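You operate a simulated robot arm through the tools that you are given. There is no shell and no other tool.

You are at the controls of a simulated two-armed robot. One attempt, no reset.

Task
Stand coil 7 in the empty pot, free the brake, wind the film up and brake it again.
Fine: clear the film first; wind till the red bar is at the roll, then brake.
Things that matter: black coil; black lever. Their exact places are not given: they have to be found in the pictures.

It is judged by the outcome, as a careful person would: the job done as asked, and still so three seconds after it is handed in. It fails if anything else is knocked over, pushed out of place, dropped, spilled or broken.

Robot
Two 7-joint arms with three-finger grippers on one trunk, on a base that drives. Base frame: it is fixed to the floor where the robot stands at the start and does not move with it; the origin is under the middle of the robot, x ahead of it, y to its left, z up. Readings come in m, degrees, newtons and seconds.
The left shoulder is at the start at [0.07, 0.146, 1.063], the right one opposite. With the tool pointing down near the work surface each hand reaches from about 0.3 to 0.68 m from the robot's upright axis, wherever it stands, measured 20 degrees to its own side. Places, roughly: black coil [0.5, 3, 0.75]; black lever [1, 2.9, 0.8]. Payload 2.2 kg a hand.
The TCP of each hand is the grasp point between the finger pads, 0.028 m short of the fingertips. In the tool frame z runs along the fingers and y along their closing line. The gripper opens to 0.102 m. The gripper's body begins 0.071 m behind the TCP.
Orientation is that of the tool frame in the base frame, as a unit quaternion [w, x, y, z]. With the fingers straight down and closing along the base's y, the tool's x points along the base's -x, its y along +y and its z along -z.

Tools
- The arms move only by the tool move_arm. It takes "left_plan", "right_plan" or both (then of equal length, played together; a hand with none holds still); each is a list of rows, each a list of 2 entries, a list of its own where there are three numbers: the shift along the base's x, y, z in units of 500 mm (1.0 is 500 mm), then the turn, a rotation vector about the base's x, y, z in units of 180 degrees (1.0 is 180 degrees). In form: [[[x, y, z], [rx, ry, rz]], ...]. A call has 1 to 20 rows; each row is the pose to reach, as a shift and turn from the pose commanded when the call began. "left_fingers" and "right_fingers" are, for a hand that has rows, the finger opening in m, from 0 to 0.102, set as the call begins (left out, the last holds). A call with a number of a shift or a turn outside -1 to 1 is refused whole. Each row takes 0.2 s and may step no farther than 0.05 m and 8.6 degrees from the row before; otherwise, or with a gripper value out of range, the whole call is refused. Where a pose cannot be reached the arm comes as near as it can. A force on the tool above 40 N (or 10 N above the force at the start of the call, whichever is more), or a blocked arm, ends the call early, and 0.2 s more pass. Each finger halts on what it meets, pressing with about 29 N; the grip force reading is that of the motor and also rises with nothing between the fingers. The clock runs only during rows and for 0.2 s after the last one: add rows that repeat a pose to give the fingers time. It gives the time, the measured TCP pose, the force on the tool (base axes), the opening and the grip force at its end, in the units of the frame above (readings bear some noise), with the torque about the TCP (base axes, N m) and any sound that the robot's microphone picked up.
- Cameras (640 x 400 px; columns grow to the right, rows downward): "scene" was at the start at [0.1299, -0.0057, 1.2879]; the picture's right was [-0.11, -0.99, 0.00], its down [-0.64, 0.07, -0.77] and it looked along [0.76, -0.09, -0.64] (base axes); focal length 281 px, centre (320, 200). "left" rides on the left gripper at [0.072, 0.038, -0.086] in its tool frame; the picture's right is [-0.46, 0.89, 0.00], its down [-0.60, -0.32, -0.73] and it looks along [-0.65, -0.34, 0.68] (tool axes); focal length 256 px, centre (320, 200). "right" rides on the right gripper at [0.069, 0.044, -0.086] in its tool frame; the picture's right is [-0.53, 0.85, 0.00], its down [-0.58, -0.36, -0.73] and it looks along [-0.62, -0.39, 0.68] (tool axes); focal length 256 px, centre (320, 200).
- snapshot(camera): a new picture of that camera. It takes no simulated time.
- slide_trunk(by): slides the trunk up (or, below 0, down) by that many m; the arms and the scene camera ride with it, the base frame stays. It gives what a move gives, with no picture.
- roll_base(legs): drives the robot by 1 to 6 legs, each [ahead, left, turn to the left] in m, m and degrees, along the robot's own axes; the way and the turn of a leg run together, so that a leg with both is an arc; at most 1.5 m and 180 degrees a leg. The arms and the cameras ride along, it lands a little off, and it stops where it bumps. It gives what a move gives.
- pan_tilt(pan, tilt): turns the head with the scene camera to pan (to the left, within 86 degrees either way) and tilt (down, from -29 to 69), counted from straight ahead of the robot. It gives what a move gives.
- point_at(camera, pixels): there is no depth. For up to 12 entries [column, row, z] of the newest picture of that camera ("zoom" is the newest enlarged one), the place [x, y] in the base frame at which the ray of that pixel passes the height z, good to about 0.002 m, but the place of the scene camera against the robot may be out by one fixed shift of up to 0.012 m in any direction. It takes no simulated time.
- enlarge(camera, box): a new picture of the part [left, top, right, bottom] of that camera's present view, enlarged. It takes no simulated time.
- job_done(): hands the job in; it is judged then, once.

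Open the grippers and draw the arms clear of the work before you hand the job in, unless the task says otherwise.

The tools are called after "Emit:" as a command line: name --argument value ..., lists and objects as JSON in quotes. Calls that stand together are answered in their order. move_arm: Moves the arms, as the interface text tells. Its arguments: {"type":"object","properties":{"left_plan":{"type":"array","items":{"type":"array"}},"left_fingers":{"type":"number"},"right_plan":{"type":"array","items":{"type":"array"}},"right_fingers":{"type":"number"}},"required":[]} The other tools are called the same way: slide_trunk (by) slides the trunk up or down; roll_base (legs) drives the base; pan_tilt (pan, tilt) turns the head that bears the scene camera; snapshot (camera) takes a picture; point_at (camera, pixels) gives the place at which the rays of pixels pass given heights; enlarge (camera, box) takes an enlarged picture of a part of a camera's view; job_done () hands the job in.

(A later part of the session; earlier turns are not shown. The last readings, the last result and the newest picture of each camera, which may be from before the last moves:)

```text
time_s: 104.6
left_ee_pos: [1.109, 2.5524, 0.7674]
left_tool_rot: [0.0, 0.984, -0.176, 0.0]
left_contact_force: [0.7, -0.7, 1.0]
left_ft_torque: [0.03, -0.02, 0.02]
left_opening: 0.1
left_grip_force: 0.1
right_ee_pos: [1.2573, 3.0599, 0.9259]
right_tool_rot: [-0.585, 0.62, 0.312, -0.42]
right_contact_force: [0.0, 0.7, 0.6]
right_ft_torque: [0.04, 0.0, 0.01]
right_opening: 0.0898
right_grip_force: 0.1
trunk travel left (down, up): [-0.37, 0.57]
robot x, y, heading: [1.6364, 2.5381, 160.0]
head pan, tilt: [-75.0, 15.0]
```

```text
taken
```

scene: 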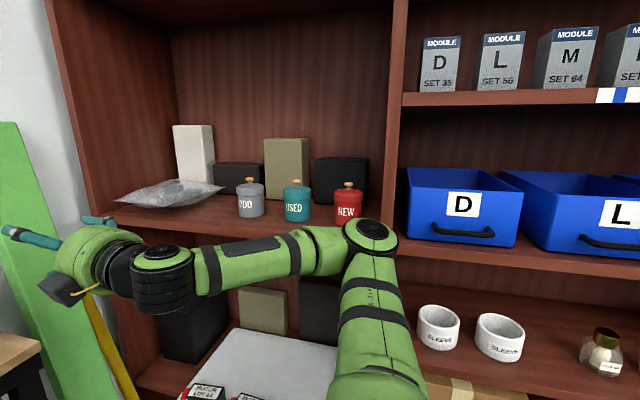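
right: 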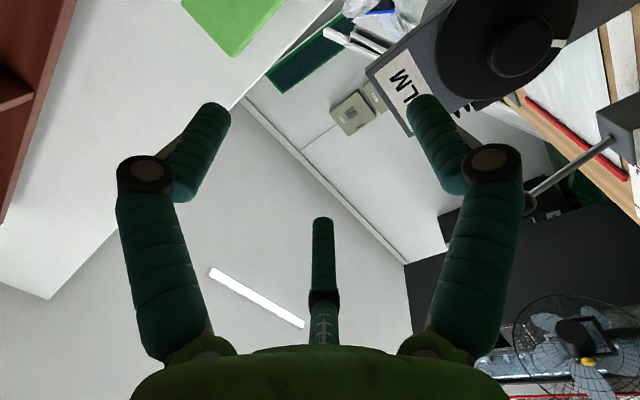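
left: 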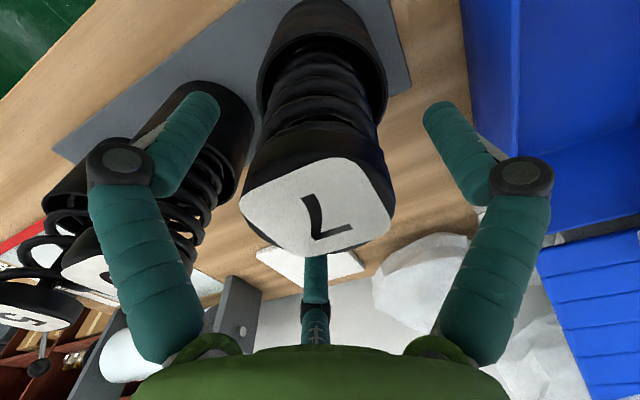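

Shelf items are undisturbed, but the elbow is too near the shelf. I shift the base a few cm away from it before re-posing the arm.

Emit:
roll_base --legs '[[0.02, 0.05, 0]]'

Emit:
snapshot --camera "scene"

```text
time_s: 105.5
left_ee_pos: [1.0729, 2.5124, 0.7693]
left_tool_rot: [-0.001, 0.984, -0.176, 0.001]
left_contact_force: [-0.9, 0.1, -0.3]
left_ft_torque: [0.04, -0.03, -0.01]
left_opening: 0.1
left_grip_force: 0.1
right_ee_pos: [1.2213, 3.0196, 0.9254]
right_tool_rot: [-0.586, 0.62, 0.312, -0.419]
right_contact_force: [-0.3, -1.2, 0.4]
right_ft_torque: [0.0, -0.02, -0.03]
right_opening: 0.0897
right_grip_force: 0.1
trunk travel left (down, up): [-0.37, 0.57]
robot x, y, heading: [1.6011, 2.4981, 159.9]
head pan, tilt: [-75.0, 15.0]
```

```text
taken
```

scene: 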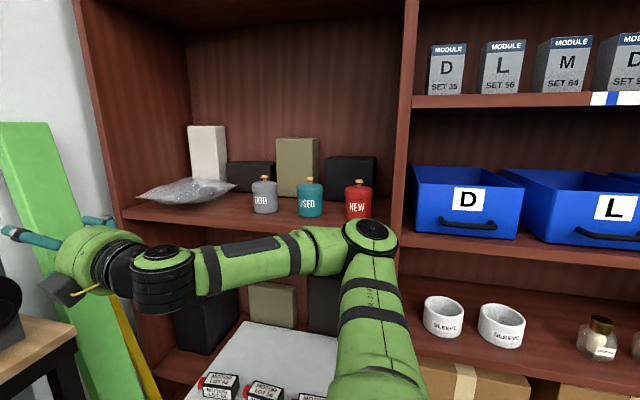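

There's now some room. I undo the roll (80° about −u) in 8° steps, watching the elbow.

Emit:
move_arm --right_plan '[[[0, 0, 0], [-0.0418, 0.0152, 0]], [[0, 0, 0], [-0.0836, 0.0304, 0]], [[0, 0, 0], [-0.1254, 0.0456, 0]], [[0, 0, 0], [-0.1672, 0.0608, 0]], [[0, 0, 0], [-0.209, 0.076, 0]]]'

Emit:
snapshot --camera "scene"

```text
time_s: 106.7
left_ee_pos: [1.0739, 2.5138, 0.7685]
left_tool_rot: [0.0, 0.984, -0.176, 0.0]
left_contact_force: [0.0, -0.5, 0.2]
left_ft_torque: [0.01, 0.03, 0.02]
left_opening: 0.0999
left_grip_force: 0.1
right_ee_pos: [1.222, 3.0196, 0.9252]
right_tool_rot: [-0.387, 0.722, 0.087, -0.567]
right_contact_force: [0.0, 0.3, 0.4]
right_ft_torque: [0.05, 0.03, -0.03]
right_opening: 0.09
right_grip_force: 0.1
trunk travel left (down, up): [-0.37, 0.57]
robot x, y, heading: [1.6045, 2.4978, 159.8]
head pan, tilt: [-75.0, 15.0]
```

```text
taken
```

scene: 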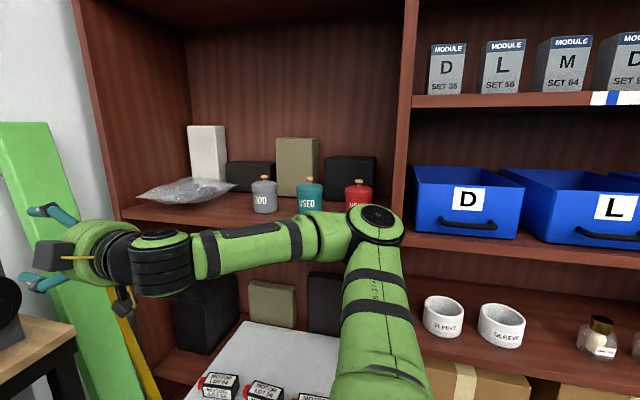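

That worked smoothly with the TCP staying in place. I continue the roll back to level and beyond to learn the range in this posture.

Emit:
move_arm --right_plan '[[[0, 0, 0], [-0.0418, 0.0152, 0]], [[0, 0, 0], [-0.0836, 0.0304, 0]], [[0, 0, 0], [-0.1254, 0.0456, 0]], [[0, 0, 0], [-0.1672, 0.0608, 0]], [[0, 0, 0], [-0.209, 0.076, 0]]]'

Emit:
snapshot --camera "scene"

```text
time_s: 107.9
left_ee_pos: [1.0745, 2.514, 0.7684]
left_tool_rot: [0.0, 0.985, -0.175, 0.0]
left_contact_force: [0.7, 0.3, -0.1]
left_ft_torque: [0.0, -0.02, 0.0]
left_opening: 0.1
left_grip_force: 0.1
right_ee_pos: [1.2219, 3.0196, 0.9256]
right_tool_rot: [-0.141, 0.736, -0.145, -0.646]
right_contact_force: [-1.0, 0.2, 0.0]
right_ft_torque: [-0.03, 0.02, 0.0]
right_opening: 0.0901
right_grip_force: 0.1
trunk travel left (down, up): [-0.37, 0.57]
robot x, y, heading: [1.6039, 2.497, 159.7]
head pan, tilt: [-75.0, 15.0]
```

```text
taken
```

scene: 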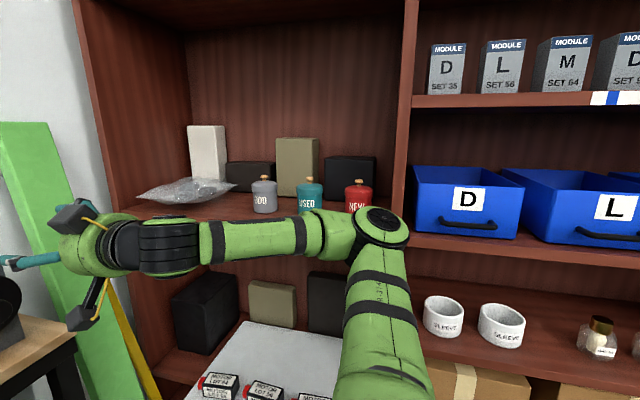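

Level again, posture stable. I test 40° further in the same sense.

Emit:
move_arm --right_plan '[[[0, 0, 0], [-0.0418, 0.0152, 0]], [[0, 0, 0], [-0.0836, 0.0304, 0]], [[0, 0, 0], [-0.1254, 0.0456, 0]], [[0, 0, 0], [-0.1672, 0.0608, 0]], [[0, 0, 0], [-0.209, 0.076, 0]]]'

Emit:
snapshot --camera "scene"

```text
time_s: 109.1
left_ee_pos: [1.0729, 2.5128, 0.7685]
left_tool_rot: [0.0, 0.984, -0.176, 0.0]
left_contact_force: [-0.4, 0.0, 0.9]
left_ft_torque: [0.01, -0.03, -0.01]
left_opening: 0.0998
left_grip_force: 0.0
right_ee_pos: [1.221, 3.0193, 0.9262]
right_tool_rot: [0.121, 0.662, -0.36, -0.646]
right_contact_force: [-0.9, 0.0, -0.6]
right_ft_torque: [0.02, -0.02, -0.03]
right_opening: 0.0898
right_grip_force: 0.1
trunk travel left (down, up): [-0.37, 0.57]
robot x, y, heading: [1.6051, 2.501, 159.7]
head pan, tilt: [-75.0, 15.0]
```

```text
taken
```

scene: 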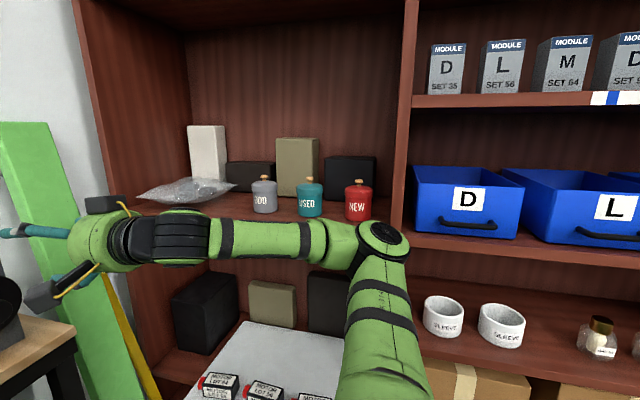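

The wrist rolls freely from −40° to +80° in this posture. So I'll carry this posture to the knob by base and trunk. First I raise and retract the left hand so it clears the table corner.

Emit:
move_arm --left_plan '[[[0, 0, 0.09], [0, 0, 0]], [[0, 0, 0.18], [0, 0, 0]], [[0.02, -0.01, 0.27], [0, 0, 0]], [[0.06, -0.02, 0.36], [0, 0, 0]], [[0.1, -0.04, 0.44], [0, 0, 0]], [[0.15, -0.06, 0.52], [0, 0, 0]], [[0.19, -0.07, 0.6], [0, 0, 0]]]'

Emit:
pan_tilt --pan -25 --tilt 30

Emit:
snapshot --camera "scene"

```text
time_s: 110.7
left_ee_pos: [1.1755, 2.475, 1.0456]
left_tool_rot: [-0.002, 0.984, -0.176, -0.002]
left_contact_force: [-0.7, -0.5, 0.1]
left_ft_torque: [-0.02, -0.04, 0.01]
left_opening: 0.0999
left_grip_force: 0.0
left hand out of reach, approached as far as the arm can: row 7
right_ee_pos: [1.222, 3.0194, 0.9266]
right_tool_rot: [0.119, 0.663, -0.36, -0.646]
right_contact_force: [-0.5, -0.1, 0.1]
right_ft_torque: [0.0, -0.01, -0.06]
right_opening: 0.0897
right_grip_force: 0.1
trunk travel left (down, up): [-0.37, 0.57]
robot x, y, heading: [1.6052, 2.4967, 159.8]
head pan, tilt: [-75.0, 15.0]
```

```text
time_s: 111.9
left_ee_pos: [1.1747, 2.476, 1.0457]
left_tool_rot: [-0.001, 0.984, -0.176, -0.001]
left_contact_force: [-0.5, -0.7, 0.2]
left_ft_torque: [-0.02, -0.01, 0.02]
left_opening: 0.1
left_grip_force: 0.0
right_ee_pos: [1.2211, 3.0195, 0.9263]
right_tool_rot: [0.12, 0.663, -0.359, -0.646]
right_contact_force: [-0.8, 0.9, 0.3]
right_ft_torque: [-0.03, 0.0, 0.01]
right_opening: 0.0897
right_grip_force: 0.0
trunk travel left (down, up): [-0.37, 0.57]
robot x, y, heading: [1.6013, 2.4952, 159.7]
head pan, tilt: [-25.0, 30.0]
```

```text
taken
```

scene: 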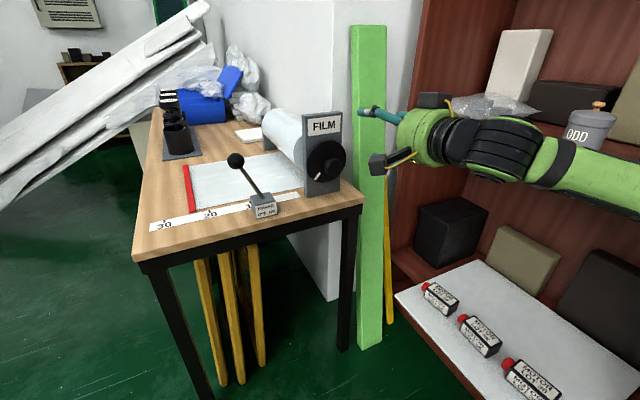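

I straighten the tool onto the axle direction (8° correction), then lower the trunk 0.125 m so the hand comes to the knob's height.

Emit:
move_arm --right_plan '[[[0, 0, 0], [0.0074, 0.0202, -0.0056]], [[0, 0, 0], [0.0147, 0.0404, -0.0113]], [[0, 0, 0], [0.0147, 0.0404, -0.0113]]]' --right_fingers 0.09

Emit:
slide_trunk --by -0.125

Emit:
snapshot --camera "scene"

Emit:
snapshot --camera "right"

```text
time_s: 112.7
left_ee_pos: [1.1748, 2.4755, 1.0467]
left_tool_rot: [-0.001, 0.984, -0.176, -0.001]
left_contact_force: [0.6, -0.5, 0.1]
left_ft_torque: [-0.01, 0.0, 0.01]
left_opening: 0.1
left_grip_force: 0.0
right_ee_pos: [1.223, 3.0207, 0.9261]
right_tool_rot: [-0.116, -0.616, 0.347, 0.697]
right_contact_force: [-0.7, -0.1, -0.5]
right_ft_torque: [0.01, 0.0, -0.03]
right_opening: 0.09
right_grip_force: 0.0
trunk travel left (down, up): [-0.37, 0.57]
robot x, y, heading: [1.603, 2.5001, 159.9]
head pan, tilt: [-25.0, 30.0]
```

```text
time_s: 114.2
left_ee_pos: [1.1759, 2.4751, 0.9209]
left_tool_rot: [-0.001, 0.984, -0.176, -0.001]
left_contact_force: [0.4, -0.3, -0.7]
left_ft_torque: [0.03, -0.02, -0.01]
left_opening: 0.1001
left_grip_force: 0.1
right_ee_pos: [1.2208, 3.0194, 0.8015]
right_tool_rot: [-0.115, -0.617, 0.347, 0.697]
right_contact_force: [0.4, -0.4, 0.5]
right_ft_torque: [0.03, 0.03, -0.01]
right_opening: 0.0901
right_grip_force: 0.1
trunk travel left (down, up): [-0.245, 0.695]
robot x, y, heading: [1.6036, 2.4998, 160.0]
head pan, tilt: [-25.0, 30.0]
```

```text
taken
```

scene: 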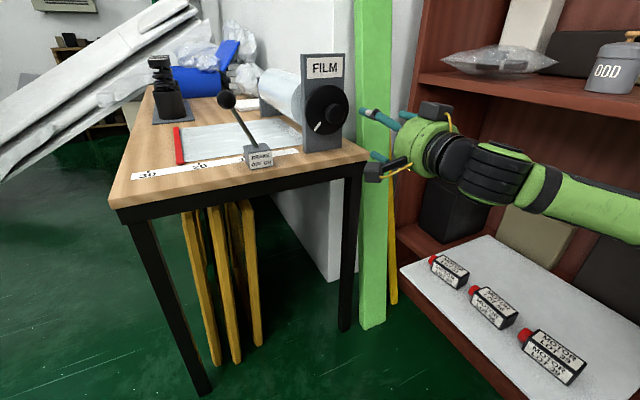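

```text
taken
```

right: 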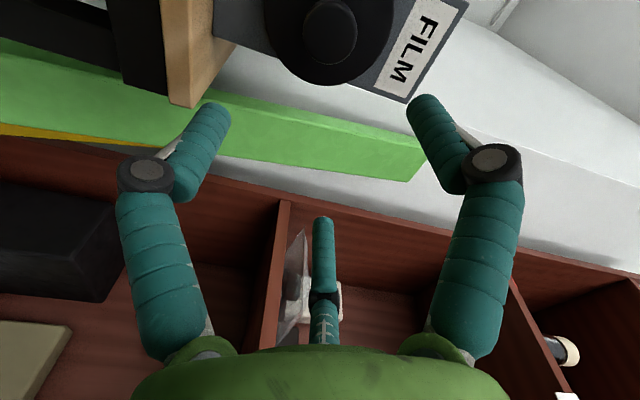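

Computed from the knob's pixel (330,32): the axis lies 28 mm toward −n from the tool axis, height matches. I drive 8.5 cm ahead and 2.8 cm left, then look again.

Emit:
roll_base --legs '[[0.0, 0.028, 0], [0.085, 0.0, 0]]'

Emit:
snapshot --camera "right"

Emit:
snapshot --camera "scene"

```text
time_s: 115.7
left_ee_pos: [1.0856, 2.4781, 0.9202]
left_tool_rot: [-0.001, 0.985, -0.175, -0.001]
left_contact_force: [-0.7, -0.1, -0.8]
left_ft_torque: [0.01, -0.07, 0.0]
left_opening: 0.0999
left_grip_force: 0.0
right_ee_pos: [1.1312, 3.0227, 0.8008]
right_tool_rot: [-0.116, -0.617, 0.348, 0.697]
right_contact_force: [0.0, 0.2, -0.6]
right_ft_torque: [0.0, 0.01, 0.02]
right_opening: 0.0902
right_grip_force: 0.0
trunk travel left (down, up): [-0.245, 0.695]
robot x, y, heading: [1.5149, 2.5028, 159.9]
head pan, tilt: [-25.0, 30.0]
```

```text
taken
```

right: 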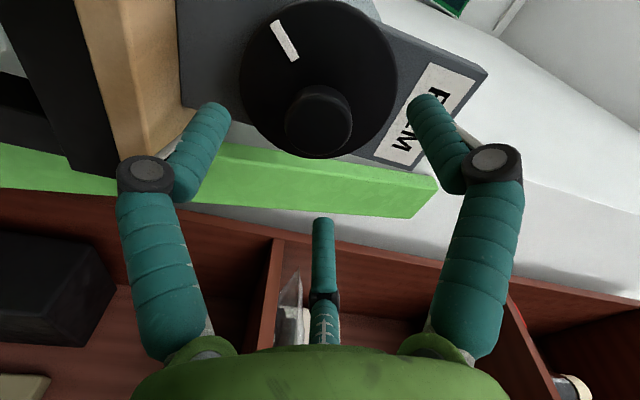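

```text
taken
```

scene: 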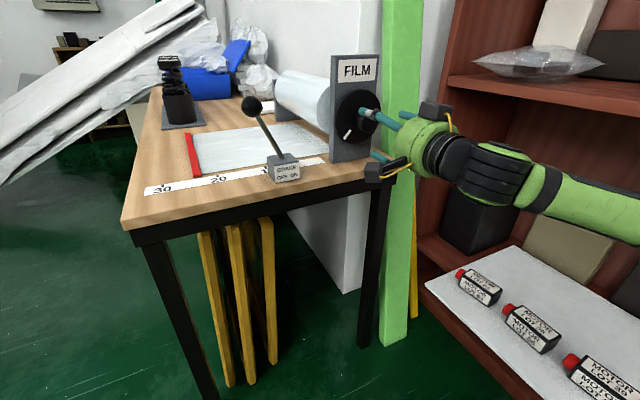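

Emit:
enlarge --camera "right" --box '[230, 40, 410, 180]'

```text
2.86 times, centred on (320, 110) of right
```

zoom: 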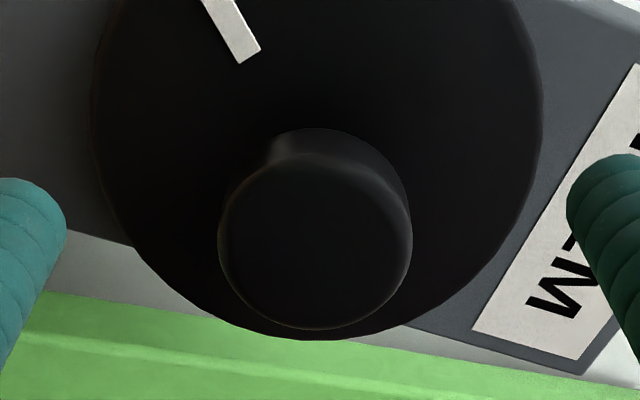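

The knob's face centre (318,124) is right on the tool axis, ≈5.4 cm ahead. I drive the base ahead 5 cm so the fingers surround the knob.

Emit:
roll_base --legs '[[0.05, 0.0, 0]]'

Emit:
snapshot --camera "right"

Emit:
enlarge --camera "scene" --box '[260, 30, 480, 200]'

```text
time_s: 116.7
left_ee_pos: [1.0392, 2.4966, 0.9204]
left_tool_rot: [-0.001, 0.985, -0.175, -0.001]
left_contact_force: [-0.5, 0.4, -0.5]
left_ft_torque: [-0.01, -0.07, -0.02]
left_opening: 0.0997
left_grip_force: 0.0
right_ee_pos: [1.086, 3.0393, 0.7997]
right_tool_rot: [-0.114, -0.617, 0.348, 0.697]
right_contact_force: [-0.2, -0.6, -0.7]
right_ft_torque: [0.02, -0.01, -0.02]
right_opening: 0.0898
right_grip_force: 0.0
trunk travel left (down, up): [-0.245, 0.695]
robot x, y, heading: [1.4689, 2.5195, 159.7]
head pan, tilt: [-25.0, 30.0]
```

```text
taken
```

right: 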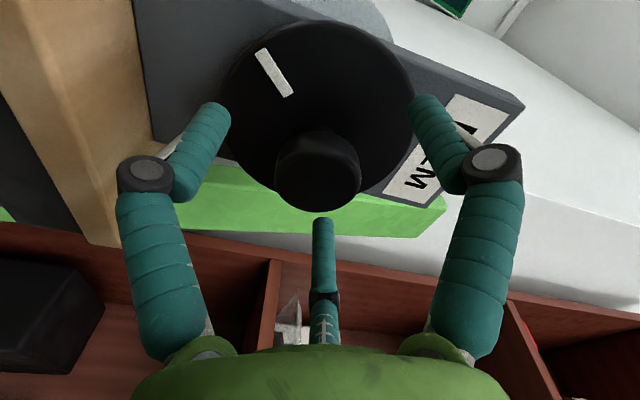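

```text
2.35 times, centred on (370, 115) of scene
```

zoom: 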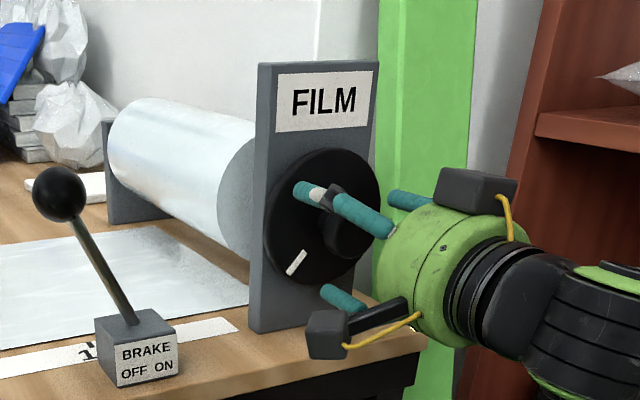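

Fingers surround the knob without touching. I close onto it.

Emit:
move_arm --right_plan '[[[0, 0, 0], [0, 0, 0]], [[0, 0, 0], [0, 0, 0]], [[0, 0, 0], [0, 0, 0]], [[0, 0, 0], [0, 0, 0]]]' --right_fingers 0.025

Emit:
snapshot --camera "right"

```text
time_s: 117.7
left_ee_pos: [1.0392, 2.4964, 0.922]
left_tool_rot: [0.0, 0.984, -0.176, -0.002]
left_contact_force: [0.5, -0.3, 0.3]
left_ft_torque: [0.01, 0.03, 0.01]
left_opening: 0.1005
left_grip_force: 0.0
right_ee_pos: [1.0873, 3.0404, 0.8001]
right_tool_rot: [-0.116, -0.616, 0.349, 0.697]
right_contact_force: [6.3, 8.2, -1.6]
right_ft_torque: [-0.04, -0.22, -0.35]
right_opening: 0.041
right_grip_force: 11.7
trunk travel left (down, up): [-0.245, 0.695]
robot x, y, heading: [1.4676, 2.5157, 159.7]
head pan, tilt: [-25.0, 30.0]
```

```text
taken
```

right: 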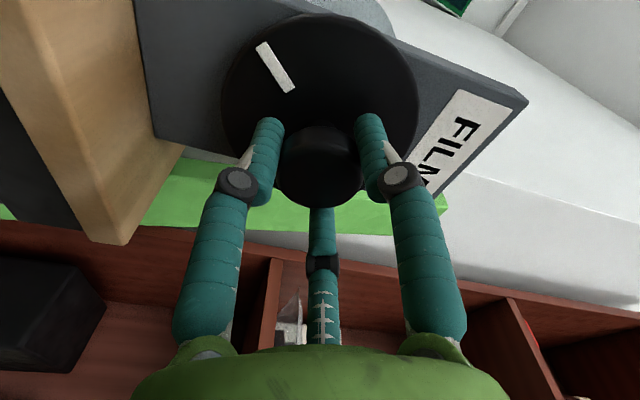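

Knob held (0.041 m). I turn +16° about +u (bottom of roll away from the film front) as a test and compare film and mark.

Emit:
move_arm --right_plan '[[[0, 0, 0], [0.0209, -0.0076, 0]], [[0, 0, 0], [0.0418, -0.0153, 0]], [[0, 0, 0], [0.0627, -0.0229, 0]], [[0, 0, 0], [0.0836, -0.0305, 0]], [[0, 0, 0], [0.0836, -0.0305, 0]]]'

Emit:
snapshot --camera "right"

Emit:
snapshot --camera "scene"

```text
time_s: 118.9
left_ee_pos: [1.0397, 2.497, 0.9218]
left_tool_rot: [0.001, 0.985, -0.175, -0.002]
left_contact_force: [-0.3, 0.2, -0.2]
left_ft_torque: [-0.01, -0.01, 0.0]
left_opening: 0.1002
left_grip_force: 0.0
right_ee_pos: [1.0874, 3.043, 0.8001]
right_tool_rot: [-0.017, -0.659, 0.26, 0.706]
right_contact_force: [6.6, 12.3, -1.6]
right_ft_torque: [0.02, -0.1, -0.09]
right_opening: 0.0405
right_grip_force: 45.6
trunk travel left (down, up): [-0.245, 0.695]
robot x, y, heading: [1.4709, 2.5204, 160.0]
head pan, tilt: [-25.0, 30.0]
```

```text
taken
```

right: 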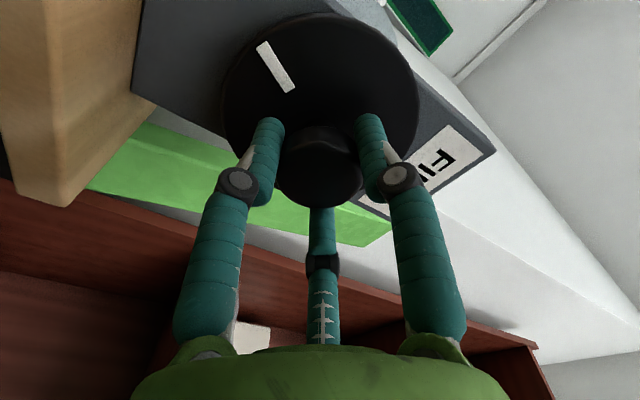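

```text
taken
```

scene: 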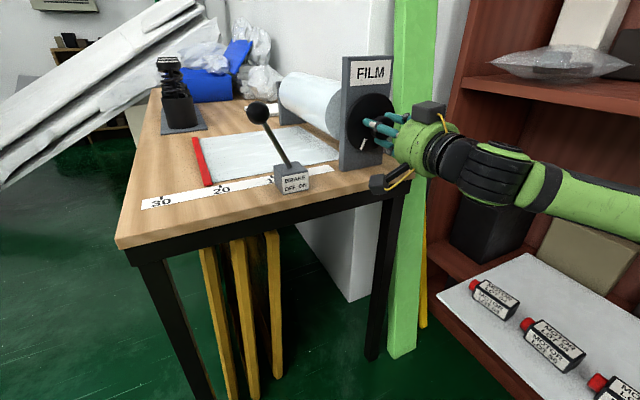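

The index mark turned with the hand. I enlarge the film to see whether the red bar moved on the scale.

Emit:
enlarge --camera "scene" --box '[130, 60, 410, 230]'

```text
2.29 times, centred on (270, 145) of scene
```

zoom: 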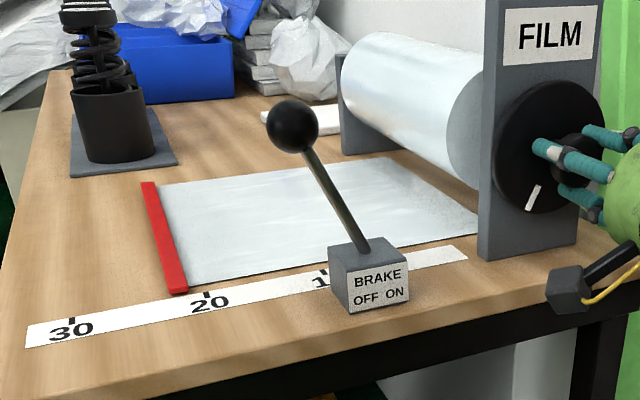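

Emit:
point_at --camera "zoom" --pixels '[[181, 293, 0.702], [147, 183, 0.702], [207, 291, 0.7], [71, 319, 0.7]]'

```text
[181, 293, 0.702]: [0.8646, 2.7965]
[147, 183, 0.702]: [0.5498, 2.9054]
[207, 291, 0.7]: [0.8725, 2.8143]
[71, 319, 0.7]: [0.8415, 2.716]
```

The bar's near end moved ≈1.6 cm toward the roll (reading ≈21.9): this is the winding direction. I continue 64° more.

Emit:
move_arm --right_plan '[[[0, 0, 0], [0.0376, -0.0138, 0]], [[0, 0, 0], [0.0752, -0.0275, 0]], [[0, 0, 0], [0.1128, -0.0413, 0]], [[0, 0, 0], [0.1504, -0.055, 0]], [[0, 0, 0], [0.188, -0.0688, 0]], [[0, 0, 0], [0.2256, -0.0825, 0]], [[0, 0, 0], [0.2632, -0.0963, 0]], [[0, 0, 0], [0.3008, -0.11, 0]], [[0, 0, 0], [0.3344, -0.1222, 0]], [[0, 0, 0], [0.3344, -0.1222, 0]]]'

Emit:
snapshot --camera "right"

Emit:
snapshot --camera "scene"

Emit:
enlarge --camera "scene" --box '[130, 60, 410, 230]'

```text
time_s: 121.1
left_ee_pos: [1.0399, 2.4971, 0.9219]
left_tool_rot: [0.001, 0.984, -0.176, -0.001]
left_contact_force: [-0.4, 0.0, -0.3]
left_ft_torque: [-0.02, -0.03, -0.02]
left_opening: 0.1001
left_grip_force: 0.1
right_ee_pos: [1.0862, 3.0405, 0.7997]
right_tool_rot: [-0.362, 0.696, 0.128, -0.607]
right_contact_force: [6.1, 9.6, -4.0]
right_ft_torque: [0.03, -0.01, -0.56]
right_opening: 0.0407
right_grip_force: 45.1
trunk travel left (down, up): [-0.245, 0.695]
robot x, y, heading: [1.4684, 2.5185, 159.9]
head pan, tilt: [-25.0, 30.0]
```

```text
taken
```

right: 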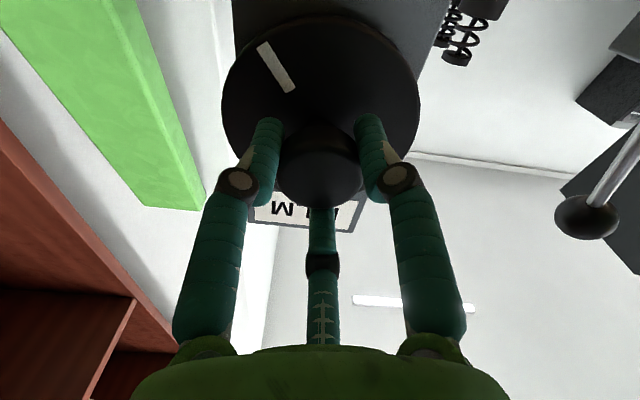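

```text
taken
```

scene: 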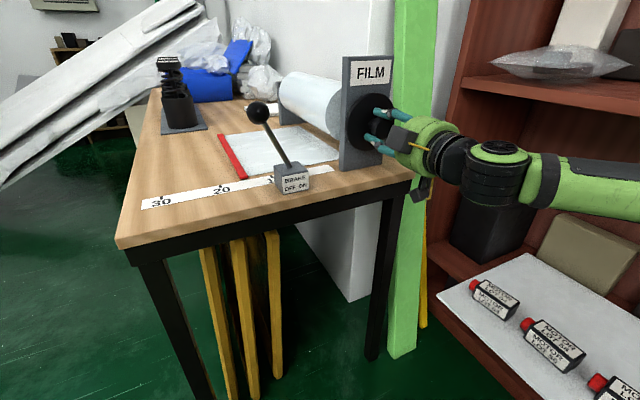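

```text
2.29 times, centred on (270, 145) of scene
```

zoom: 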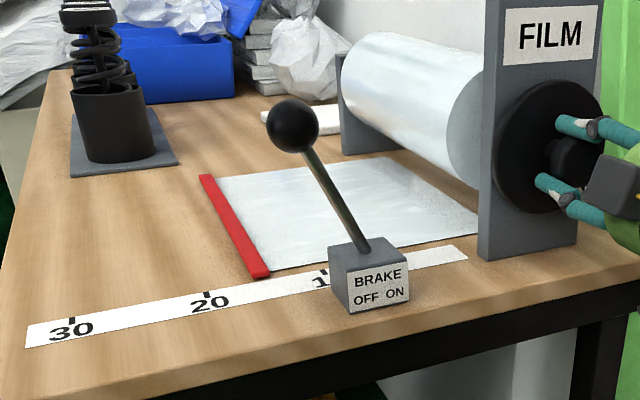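

Winding works: the bar is at ≈14–15 now. I continue another 40°.

Emit:
move_arm --right_plan '[[[0, 0, 0], [0.0418, -0.0153, 0]], [[0, 0, 0], [0.0836, -0.0306, 0]], [[0, 0, 0], [0.1254, -0.0458, 0]], [[0, 0, 0], [0.1672, -0.0611, 0]], [[0, 0, 0], [0.209, -0.0764, 0]], [[0, 0, 0], [0.209, -0.0764, 0]]]'

Emit:
snapshot --camera "right"

Emit:
snapshot --camera "scene"

Emit:
enlarge --camera "scene" --box '[130, 60, 410, 230]'

```text
time_s: 122.5
left_ee_pos: [1.0399, 2.4976, 0.9219]
left_tool_rot: [0.0, 0.985, -0.175, -0.002]
left_contact_force: [-0.6, -0.1, -1.4]
left_ft_torque: [0.02, 0.0, 0.01]
left_opening: 0.1
left_grip_force: 0.1
right_ee_pos: [1.0869, 3.0432, 0.7997]
right_tool_rot: [-0.547, 0.609, 0.36, -0.447]
right_contact_force: [10.8, 10.3, -4.2]
right_ft_torque: [0.06, 0.01, 0.03]
right_opening: 0.0406
right_grip_force: 44.3
trunk travel left (down, up): [-0.245, 0.695]
robot x, y, heading: [1.4695, 2.5201, 160.0]
head pan, tilt: [-25.0, 30.0]
```

```text
taken
```

right: 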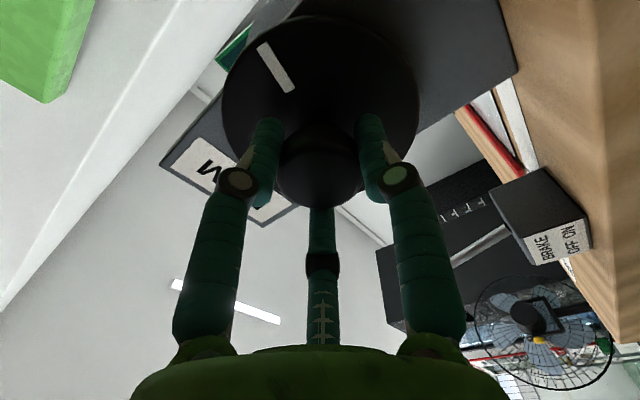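

```text
taken
```

scene: 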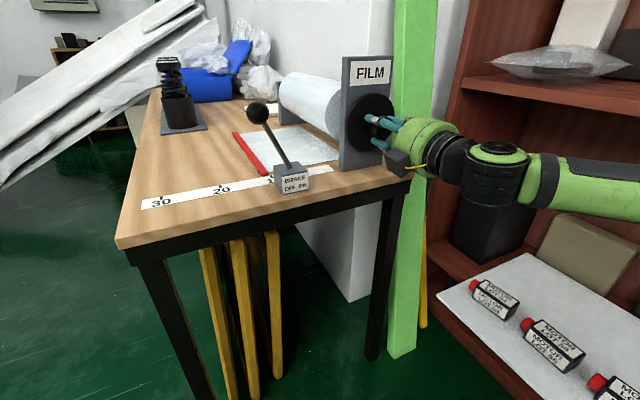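

```text
2.29 times, centred on (270, 145) of scene
```

zoom: 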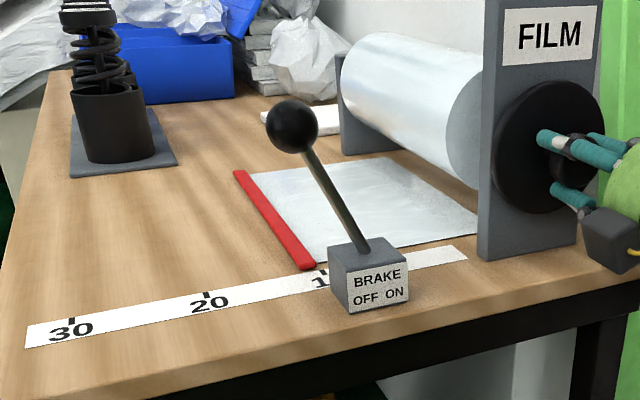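

Bar at ≈10.8 after 120° total. I release the knob and check that the film stays before rolling the wrist back.

Emit:
move_arm --right_plan '[[[0, 0, 0], [0, 0, 0]], [[0, 0, 0], [0, 0, 0]], [[0, 0, 0], [0, 0, 0]]]' --right_fingers 0.085

Emit:
enlarge --camera "scene" --box '[130, 60, 410, 230]'

Emit:
snapshot --camera "right"

```text
time_s: 123.3
left_ee_pos: [1.0392, 2.4964, 0.921]
left_tool_rot: [-0.001, 0.985, -0.175, -0.001]
left_contact_force: [0.2, 0.1, 0.4]
left_ft_torque: [-0.04, 0.0, 0.03]
left_opening: 0.1001
left_grip_force: 0.0
right_ee_pos: [1.0851, 3.0406, 0.8006]
right_tool_rot: [-0.547, 0.609, 0.359, -0.447]
right_contact_force: [0.6, 1.0, 1.2]
right_ft_torque: [-0.01, -0.01, 0.02]
right_opening: 0.0849
right_grip_force: 0.0
trunk travel left (down, up): [-0.245, 0.695]
robot x, y, heading: [1.4683, 2.5175, 159.9]
head pan, tilt: [-25.0, 30.0]
```

```text
2.29 times, centred on (270, 145) of scene
```

zoom: 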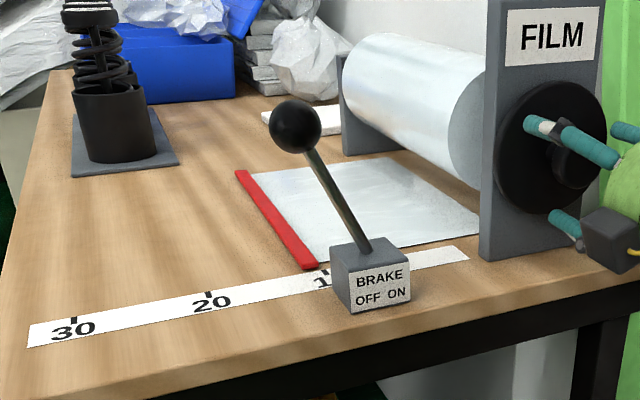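

```text
taken
```

right: 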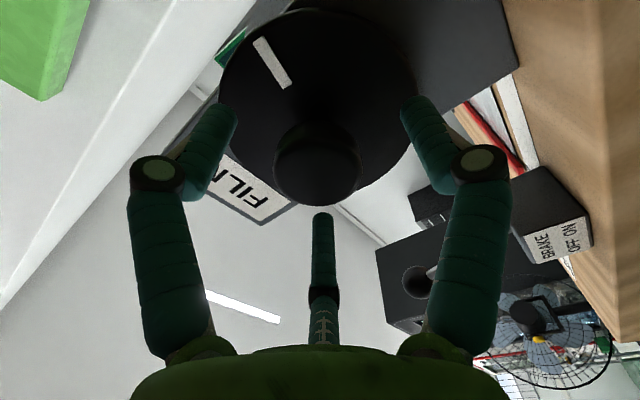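

The film stays put when released. I roll the open hand back 120° around the knob.

Emit:
move_arm --right_plan '[[[0, 0, 0], [-0.0418, 0.0153, 0]], [[0, 0, 0], [-0.0836, 0.0306, 0]], [[0, 0, 0], [-0.1254, 0.0458, 0]], [[0, 0, 0], [-0.1672, 0.0611, 0]], [[0, 0, 0], [-0.209, 0.0764, 0]], [[0, 0, 0], [-0.2508, 0.0917, 0]], [[0, 0, 0], [-0.2926, 0.107, 0]], [[0, 0, 0], [-0.3344, 0.1222, 0]], [[0, 0, 0], [-0.3762, 0.1375, 0]], [[0, 0, 0], [-0.418, 0.1528, 0]], [[0, 0, 0], [-0.4598, 0.1681, 0]], [[0, 0, 0], [-0.5016, 0.1834, 0]], [[0, 0, 0], [-0.5434, 0.1986, 0]], [[0, 0, 0], [-0.5852, 0.2139, 0]], [[0, 0, 0], [-0.627, 0.2292, 0]]]' --right_fingers 0.085

Emit:
snapshot --camera "right"

Emit:
enlarge --camera "scene" --box '[130, 60, 410, 230]'

```text
time_s: 126.5
left_ee_pos: [1.039, 2.495, 0.9213]
left_tool_rot: [-0.002, 0.985, -0.175, -0.001]
left_contact_force: [-0.9, 0.4, 0.1]
left_ft_torque: [0.04, 0.04, 0.03]
left_opening: 0.1001
left_grip_force: 0.0
right_ee_pos: [1.0853, 3.0402, 0.8005]
right_tool_rot: [-0.118, -0.616, 0.348, 0.697]
right_contact_force: [-0.2, -0.1, 0.0]
right_ft_torque: [0.02, 0.01, 0.01]
right_opening: 0.0848
right_grip_force: 0.1
trunk travel left (down, up): [-0.245, 0.695]
robot x, y, heading: [1.4697, 2.5181, 159.9]
head pan, tilt: [-25.0, 30.0]
```

```text
taken
```

right: 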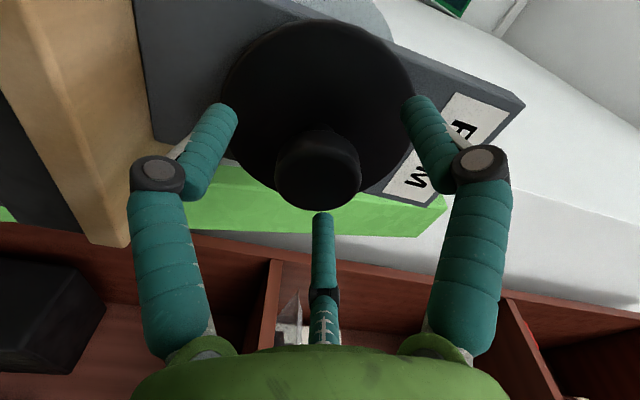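

```text
2.29 times, centred on (270, 145) of scene
```

zoom: 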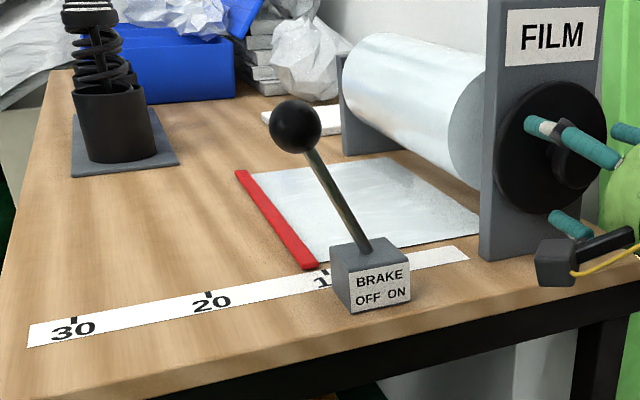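

Back at the start roll, film unchanged at ≈10.8. I grip the knob again.

Emit:
move_arm --right_plan '[[[0, 0, 0], [0, 0, 0]], [[0, 0, 0], [0, 0, 0]], [[0, 0, 0], [0, 0, 0]], [[0, 0, 0], [0, 0, 0]]]' --right_fingers 0.025

Emit:
move_arm --right_plan '[[[0, 0, 0], [0.0376, -0.0138, 0]], [[0, 0, 0], [0.0752, -0.0275, 0]], [[0, 0, 0], [0.1128, -0.0413, 0]], [[0, 0, 0], [0.1504, -0.055, 0]], [[0, 0, 0], [0.188, -0.0688, 0]], [[0, 0, 0], [0.2256, -0.0825, 0]], [[0, 0, 0], [0.2632, -0.0963, 0]], [[0, 0, 0], [0.2632, -0.0963, 0]]]'

Emit:
enlarge --camera "scene" --box '[130, 60, 410, 230]'

```text
time_s: 127.5
left_ee_pos: [1.0406, 2.4966, 0.9218]
left_tool_rot: [-0.001, 0.985, -0.175, -0.002]
left_contact_force: [-0.1, 0.3, 0.2]
left_ft_torque: [0.01, -0.03, 0.0]
left_opening: 0.1
left_grip_force: 0.1
right_ee_pos: [1.0864, 3.0424, 0.7988]
right_tool_rot: [-0.115, -0.616, 0.349, 0.697]
right_contact_force: [5.8, 8.7, 1.5]
right_ft_torque: [-0.07, -0.21, -0.74]
right_opening: 0.0406
right_grip_force: 45.3
trunk travel left (down, up): [-0.245, 0.695]
robot x, y, heading: [1.4669, 2.5207, 159.8]
head pan, tilt: [-25.0, 30.0]
```

```text
time_s: 129.3
left_ee_pos: [1.0392, 2.4973, 0.9209]
left_tool_rot: [0.0, 0.985, -0.175, -0.003]
left_contact_force: [0.9, 0.3, 0.0]
left_ft_torque: [0.02, 0.01, 0.02]
left_opening: 0.0997
left_grip_force: 0.1
right_ee_pos: [1.0867, 3.0418, 0.7993]
right_tool_rot: [-0.193, 0.706, -0.053, -0.679]
right_contact_force: [3.5, 13.6, 1.5]
right_ft_torque: [0.1, 0.06, -0.26]
right_opening: 0.0408
right_grip_force: 44.9
trunk travel left (down, up): [-0.245, 0.695]
robot x, y, heading: [1.4666, 2.5191, 159.9]
head pan, tilt: [-25.0, 30.0]
```

```text
2.29 times, centred on (270, 145) of scene
```

zoom: 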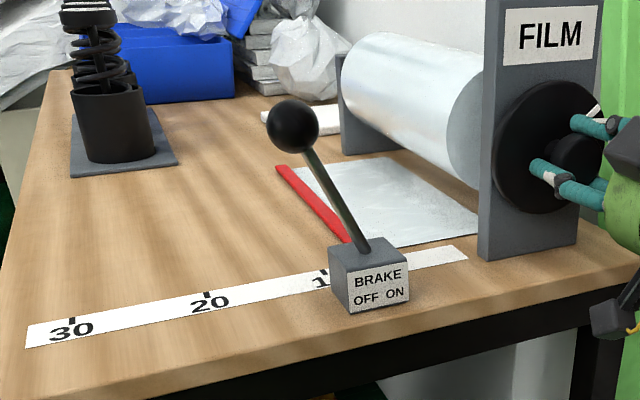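

The bar keeps coming in. I measure how far it is from where the film meets the roll.

Emit:
point_at --camera "zoom" --pixels '[[283, 169, 0.702], [395, 158, 0.702], [478, 232, 0.702], [340, 235, 0.702], [326, 283, 0.7], [207, 293, 0.7], [465, 251, 0.7]]'

```text
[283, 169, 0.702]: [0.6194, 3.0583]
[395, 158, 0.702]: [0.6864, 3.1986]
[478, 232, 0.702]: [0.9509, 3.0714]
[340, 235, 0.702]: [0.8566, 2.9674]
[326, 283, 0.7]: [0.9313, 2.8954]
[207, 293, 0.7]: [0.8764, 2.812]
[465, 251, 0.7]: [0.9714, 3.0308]
```

About 5.9 on the scale is left. I continue in smaller steps of ≈32°, watching force and bar.

Emit:
move_arm --right_plan '[[[0, 0, 0], [0.0376, -0.0138, 0]], [[0, 0, 0], [0.0752, -0.0275, 0]], [[0, 0, 0], [0.1128, -0.0413, 0]], [[0, 0, 0], [0.1504, -0.055, 0]], [[0, 0, 0], [0.168, -0.0614, 0]], [[0, 0, 0], [0.168, -0.0614, 0]]]'

Emit:
enlarge --camera "scene" --box '[230, 60, 410, 200]'

Emit:
snapshot --camera "left"

```text
time_s: 130.7
left_ee_pos: [1.0403, 2.4971, 0.9219]
left_tool_rot: [0.001, 0.984, -0.175, -0.002]
left_contact_force: [0.6, 1.0, 1.0]
left_ft_torque: [-0.02, -0.01, 0.0]
left_opening: 0.0999
left_grip_force: 0.1
right_ee_pos: [1.087, 3.0418, 0.8004]
right_tool_rot: [-0.375, 0.693, 0.143, -0.599]
right_contact_force: [6.2, 13.4, 0.0]
right_ft_torque: [0.09, 0.2, -0.13]
right_opening: 0.0406
right_grip_force: 45.1
trunk travel left (down, up): [-0.245, 0.695]
robot x, y, heading: [1.4681, 2.515, 159.8]
head pan, tilt: [-25.0, 30.0]
```

```text
2.86 times, centred on (320, 130) of scene
```

zoom: 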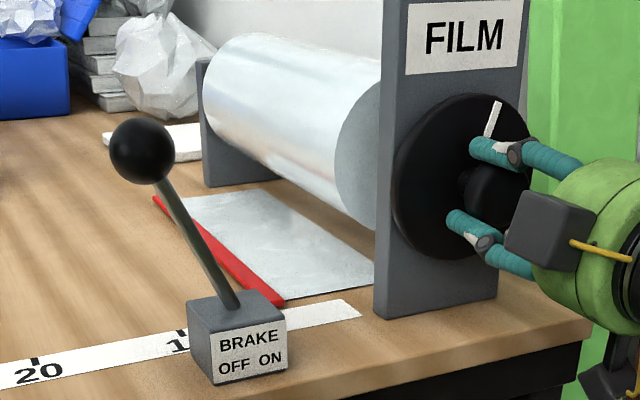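

```text
taken
```

left: 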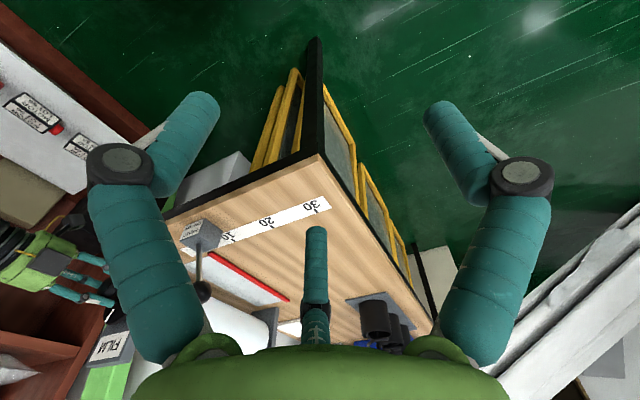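

Bar is at ≈3 on the scale; the film still runs on beneath the roll. I continue another 32°.

Emit:
move_arm --right_plan '[[[0, 0, 0], [0.0376, -0.0138, 0]], [[0, 0, 0], [0.0752, -0.0275, 0]], [[0, 0, 0], [0.1128, -0.0413, 0]], [[0, 0, 0], [0.1504, -0.055, 0]], [[0, 0, 0], [0.168, -0.0614, 0]], [[0, 0, 0], [0.168, -0.0614, 0]]]'

Emit:
enlarge --camera "scene" --box '[230, 60, 410, 200]'

Emit:
enlarge --camera "left" --box '[160, 190, 340, 360]'

```text
time_s: 132.1
left_ee_pos: [1.0399, 2.4971, 0.9222]
left_tool_rot: [0.0, 0.985, -0.175, -0.001]
left_contact_force: [1.0, 0.2, 0.4]
left_ft_torque: [0.0, 0.0, -0.02]
left_opening: 0.1001
left_grip_force: 0.1
right_ee_pos: [1.0859, 3.0432, 0.7999]
right_tool_rot: [-0.527, 0.625, 0.33, -0.472]
right_contact_force: [2.5, 14.1, 1.9]
right_ft_torque: [-0.56, -0.1, -0.13]
right_opening: 0.0407
right_grip_force: 45.4
trunk travel left (down, up): [-0.245, 0.695]
robot x, y, heading: [1.4663, 2.5167, 159.7]
head pan, tilt: [-25.0, 30.0]
```

```text
2.86 times, centred on (320, 130) of scene
```

zoom: 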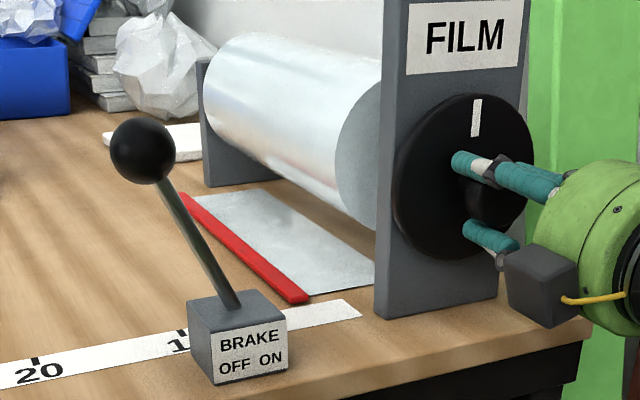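

```text
2.35 times, centred on (250, 275) of left
```

zoom: 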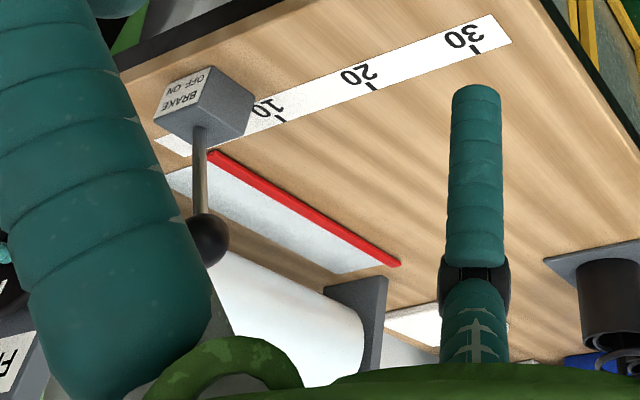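

Emit:
point_at --camera "zoom" --pixels '[[212, 152, 0.703], [398, 264, 0.703], [168, 175, 0.702], [340, 275, 0.702], [280, 118, 0.7], [373, 86, 0.7], [477, 50, 0.7], [157, 138, 0.7]]'

Emit:
enlarge --camera "scene" --box '[230, 60, 410, 200]'

Emit:
point_at --camera "zoom" --pixels '[[300, 300, 0.703], [184, 196, 0.703], [376, 287, 0.702], [262, 190, 0.702], [345, 228, 0.74], [215, 140, 0.74], [310, 190, 0.74]]'

```text
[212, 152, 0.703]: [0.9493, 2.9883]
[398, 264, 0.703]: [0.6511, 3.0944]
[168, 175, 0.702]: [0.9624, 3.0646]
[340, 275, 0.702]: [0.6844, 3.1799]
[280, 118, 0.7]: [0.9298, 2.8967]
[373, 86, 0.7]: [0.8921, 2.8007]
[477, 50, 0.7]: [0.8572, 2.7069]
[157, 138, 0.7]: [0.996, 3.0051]
```

```text
2.86 times, centred on (320, 130) of scene
```

zoom: 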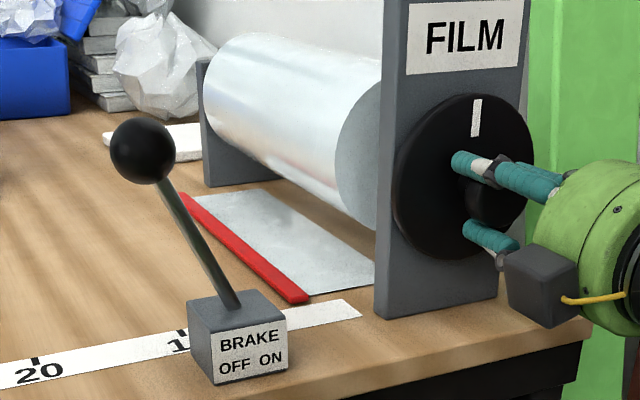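

```text
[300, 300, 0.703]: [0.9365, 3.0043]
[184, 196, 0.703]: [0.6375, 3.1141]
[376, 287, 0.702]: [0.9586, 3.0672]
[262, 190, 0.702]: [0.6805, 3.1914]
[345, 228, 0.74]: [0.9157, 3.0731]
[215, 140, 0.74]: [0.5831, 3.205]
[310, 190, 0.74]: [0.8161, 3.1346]
```

Bar reads ≈0.8 on the scale, while the roll's front is at about −3 and its axis at −9, so it isn't at the roll yet. I release, roll the wrist back 112° and re-grip.

Emit:
move_arm --right_plan '[[[0, 0, 0], [0, 0, 0]], [[0, 0, 0], [0, 0, 0]], [[0, 0, 0], [-0.0418, 0.0153, 0]], [[0, 0, 0], [-0.0836, 0.0306, 0]], [[0, 0, 0], [-0.1254, 0.0458, 0]], [[0, 0, 0], [-0.1672, 0.0611, 0]], [[0, 0, 0], [-0.209, 0.0764, 0]], [[0, 0, 0], [-0.2508, 0.0917, 0]], [[0, 0, 0], [-0.2926, 0.107, 0]], [[0, 0, 0], [-0.3344, 0.1222, 0]], [[0, 0, 0], [-0.3762, 0.1375, 0]], [[0, 0, 0], [-0.418, 0.1528, 0]], [[0, 0, 0], [-0.4598, 0.1681, 0]], [[0, 0, 0], [-0.5016, 0.1834, 0]], [[0, 0, 0], [-0.5434, 0.1986, 0]], [[0, 0, 0], [-0.5852, 0.2139, 0]]]' --right_fingers 0.085

Emit:
snapshot --camera "right"

Emit:
enlarge --camera "left" --box '[160, 190, 340, 360]'

```text
time_s: 135.5
left_ee_pos: [1.0397, 2.4953, 0.9215]
left_tool_rot: [-0.001, 0.985, -0.175, -0.002]
left_contact_force: [-0.1, -0.9, -0.3]
left_ft_torque: [0.01, 0.02, 0.03]
left_opening: 0.0999
left_grip_force: 0.1
right_ee_pos: [1.0851, 3.0384, 0.8004]
right_tool_rot: [-0.099, -0.624, 0.333, 0.7]
right_contact_force: [-1.1, -0.7, -0.2]
right_ft_torque: [0.01, 0.03, 0.06]
right_opening: 0.0849
right_grip_force: 0.1
trunk travel left (down, up): [-0.245, 0.695]
robot x, y, heading: [1.4704, 2.518, 159.8]
head pan, tilt: [-25.0, 30.0]
```

```text
taken
```

right: 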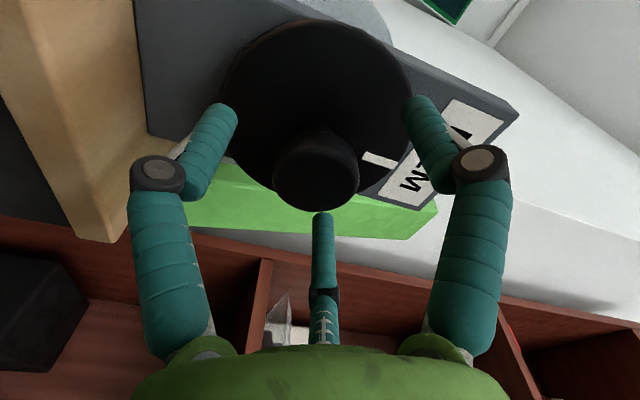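

```text
2.35 times, centred on (250, 275) of left
```

zoom: 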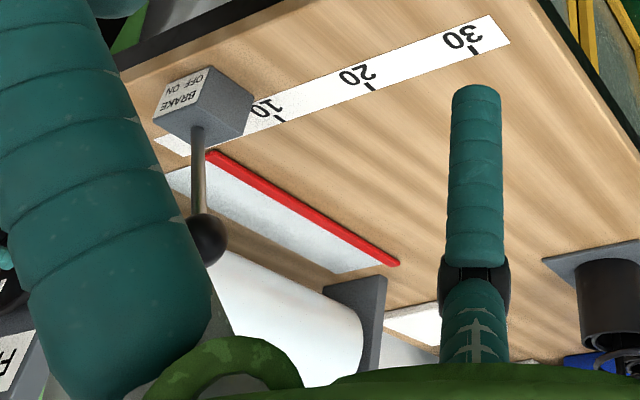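

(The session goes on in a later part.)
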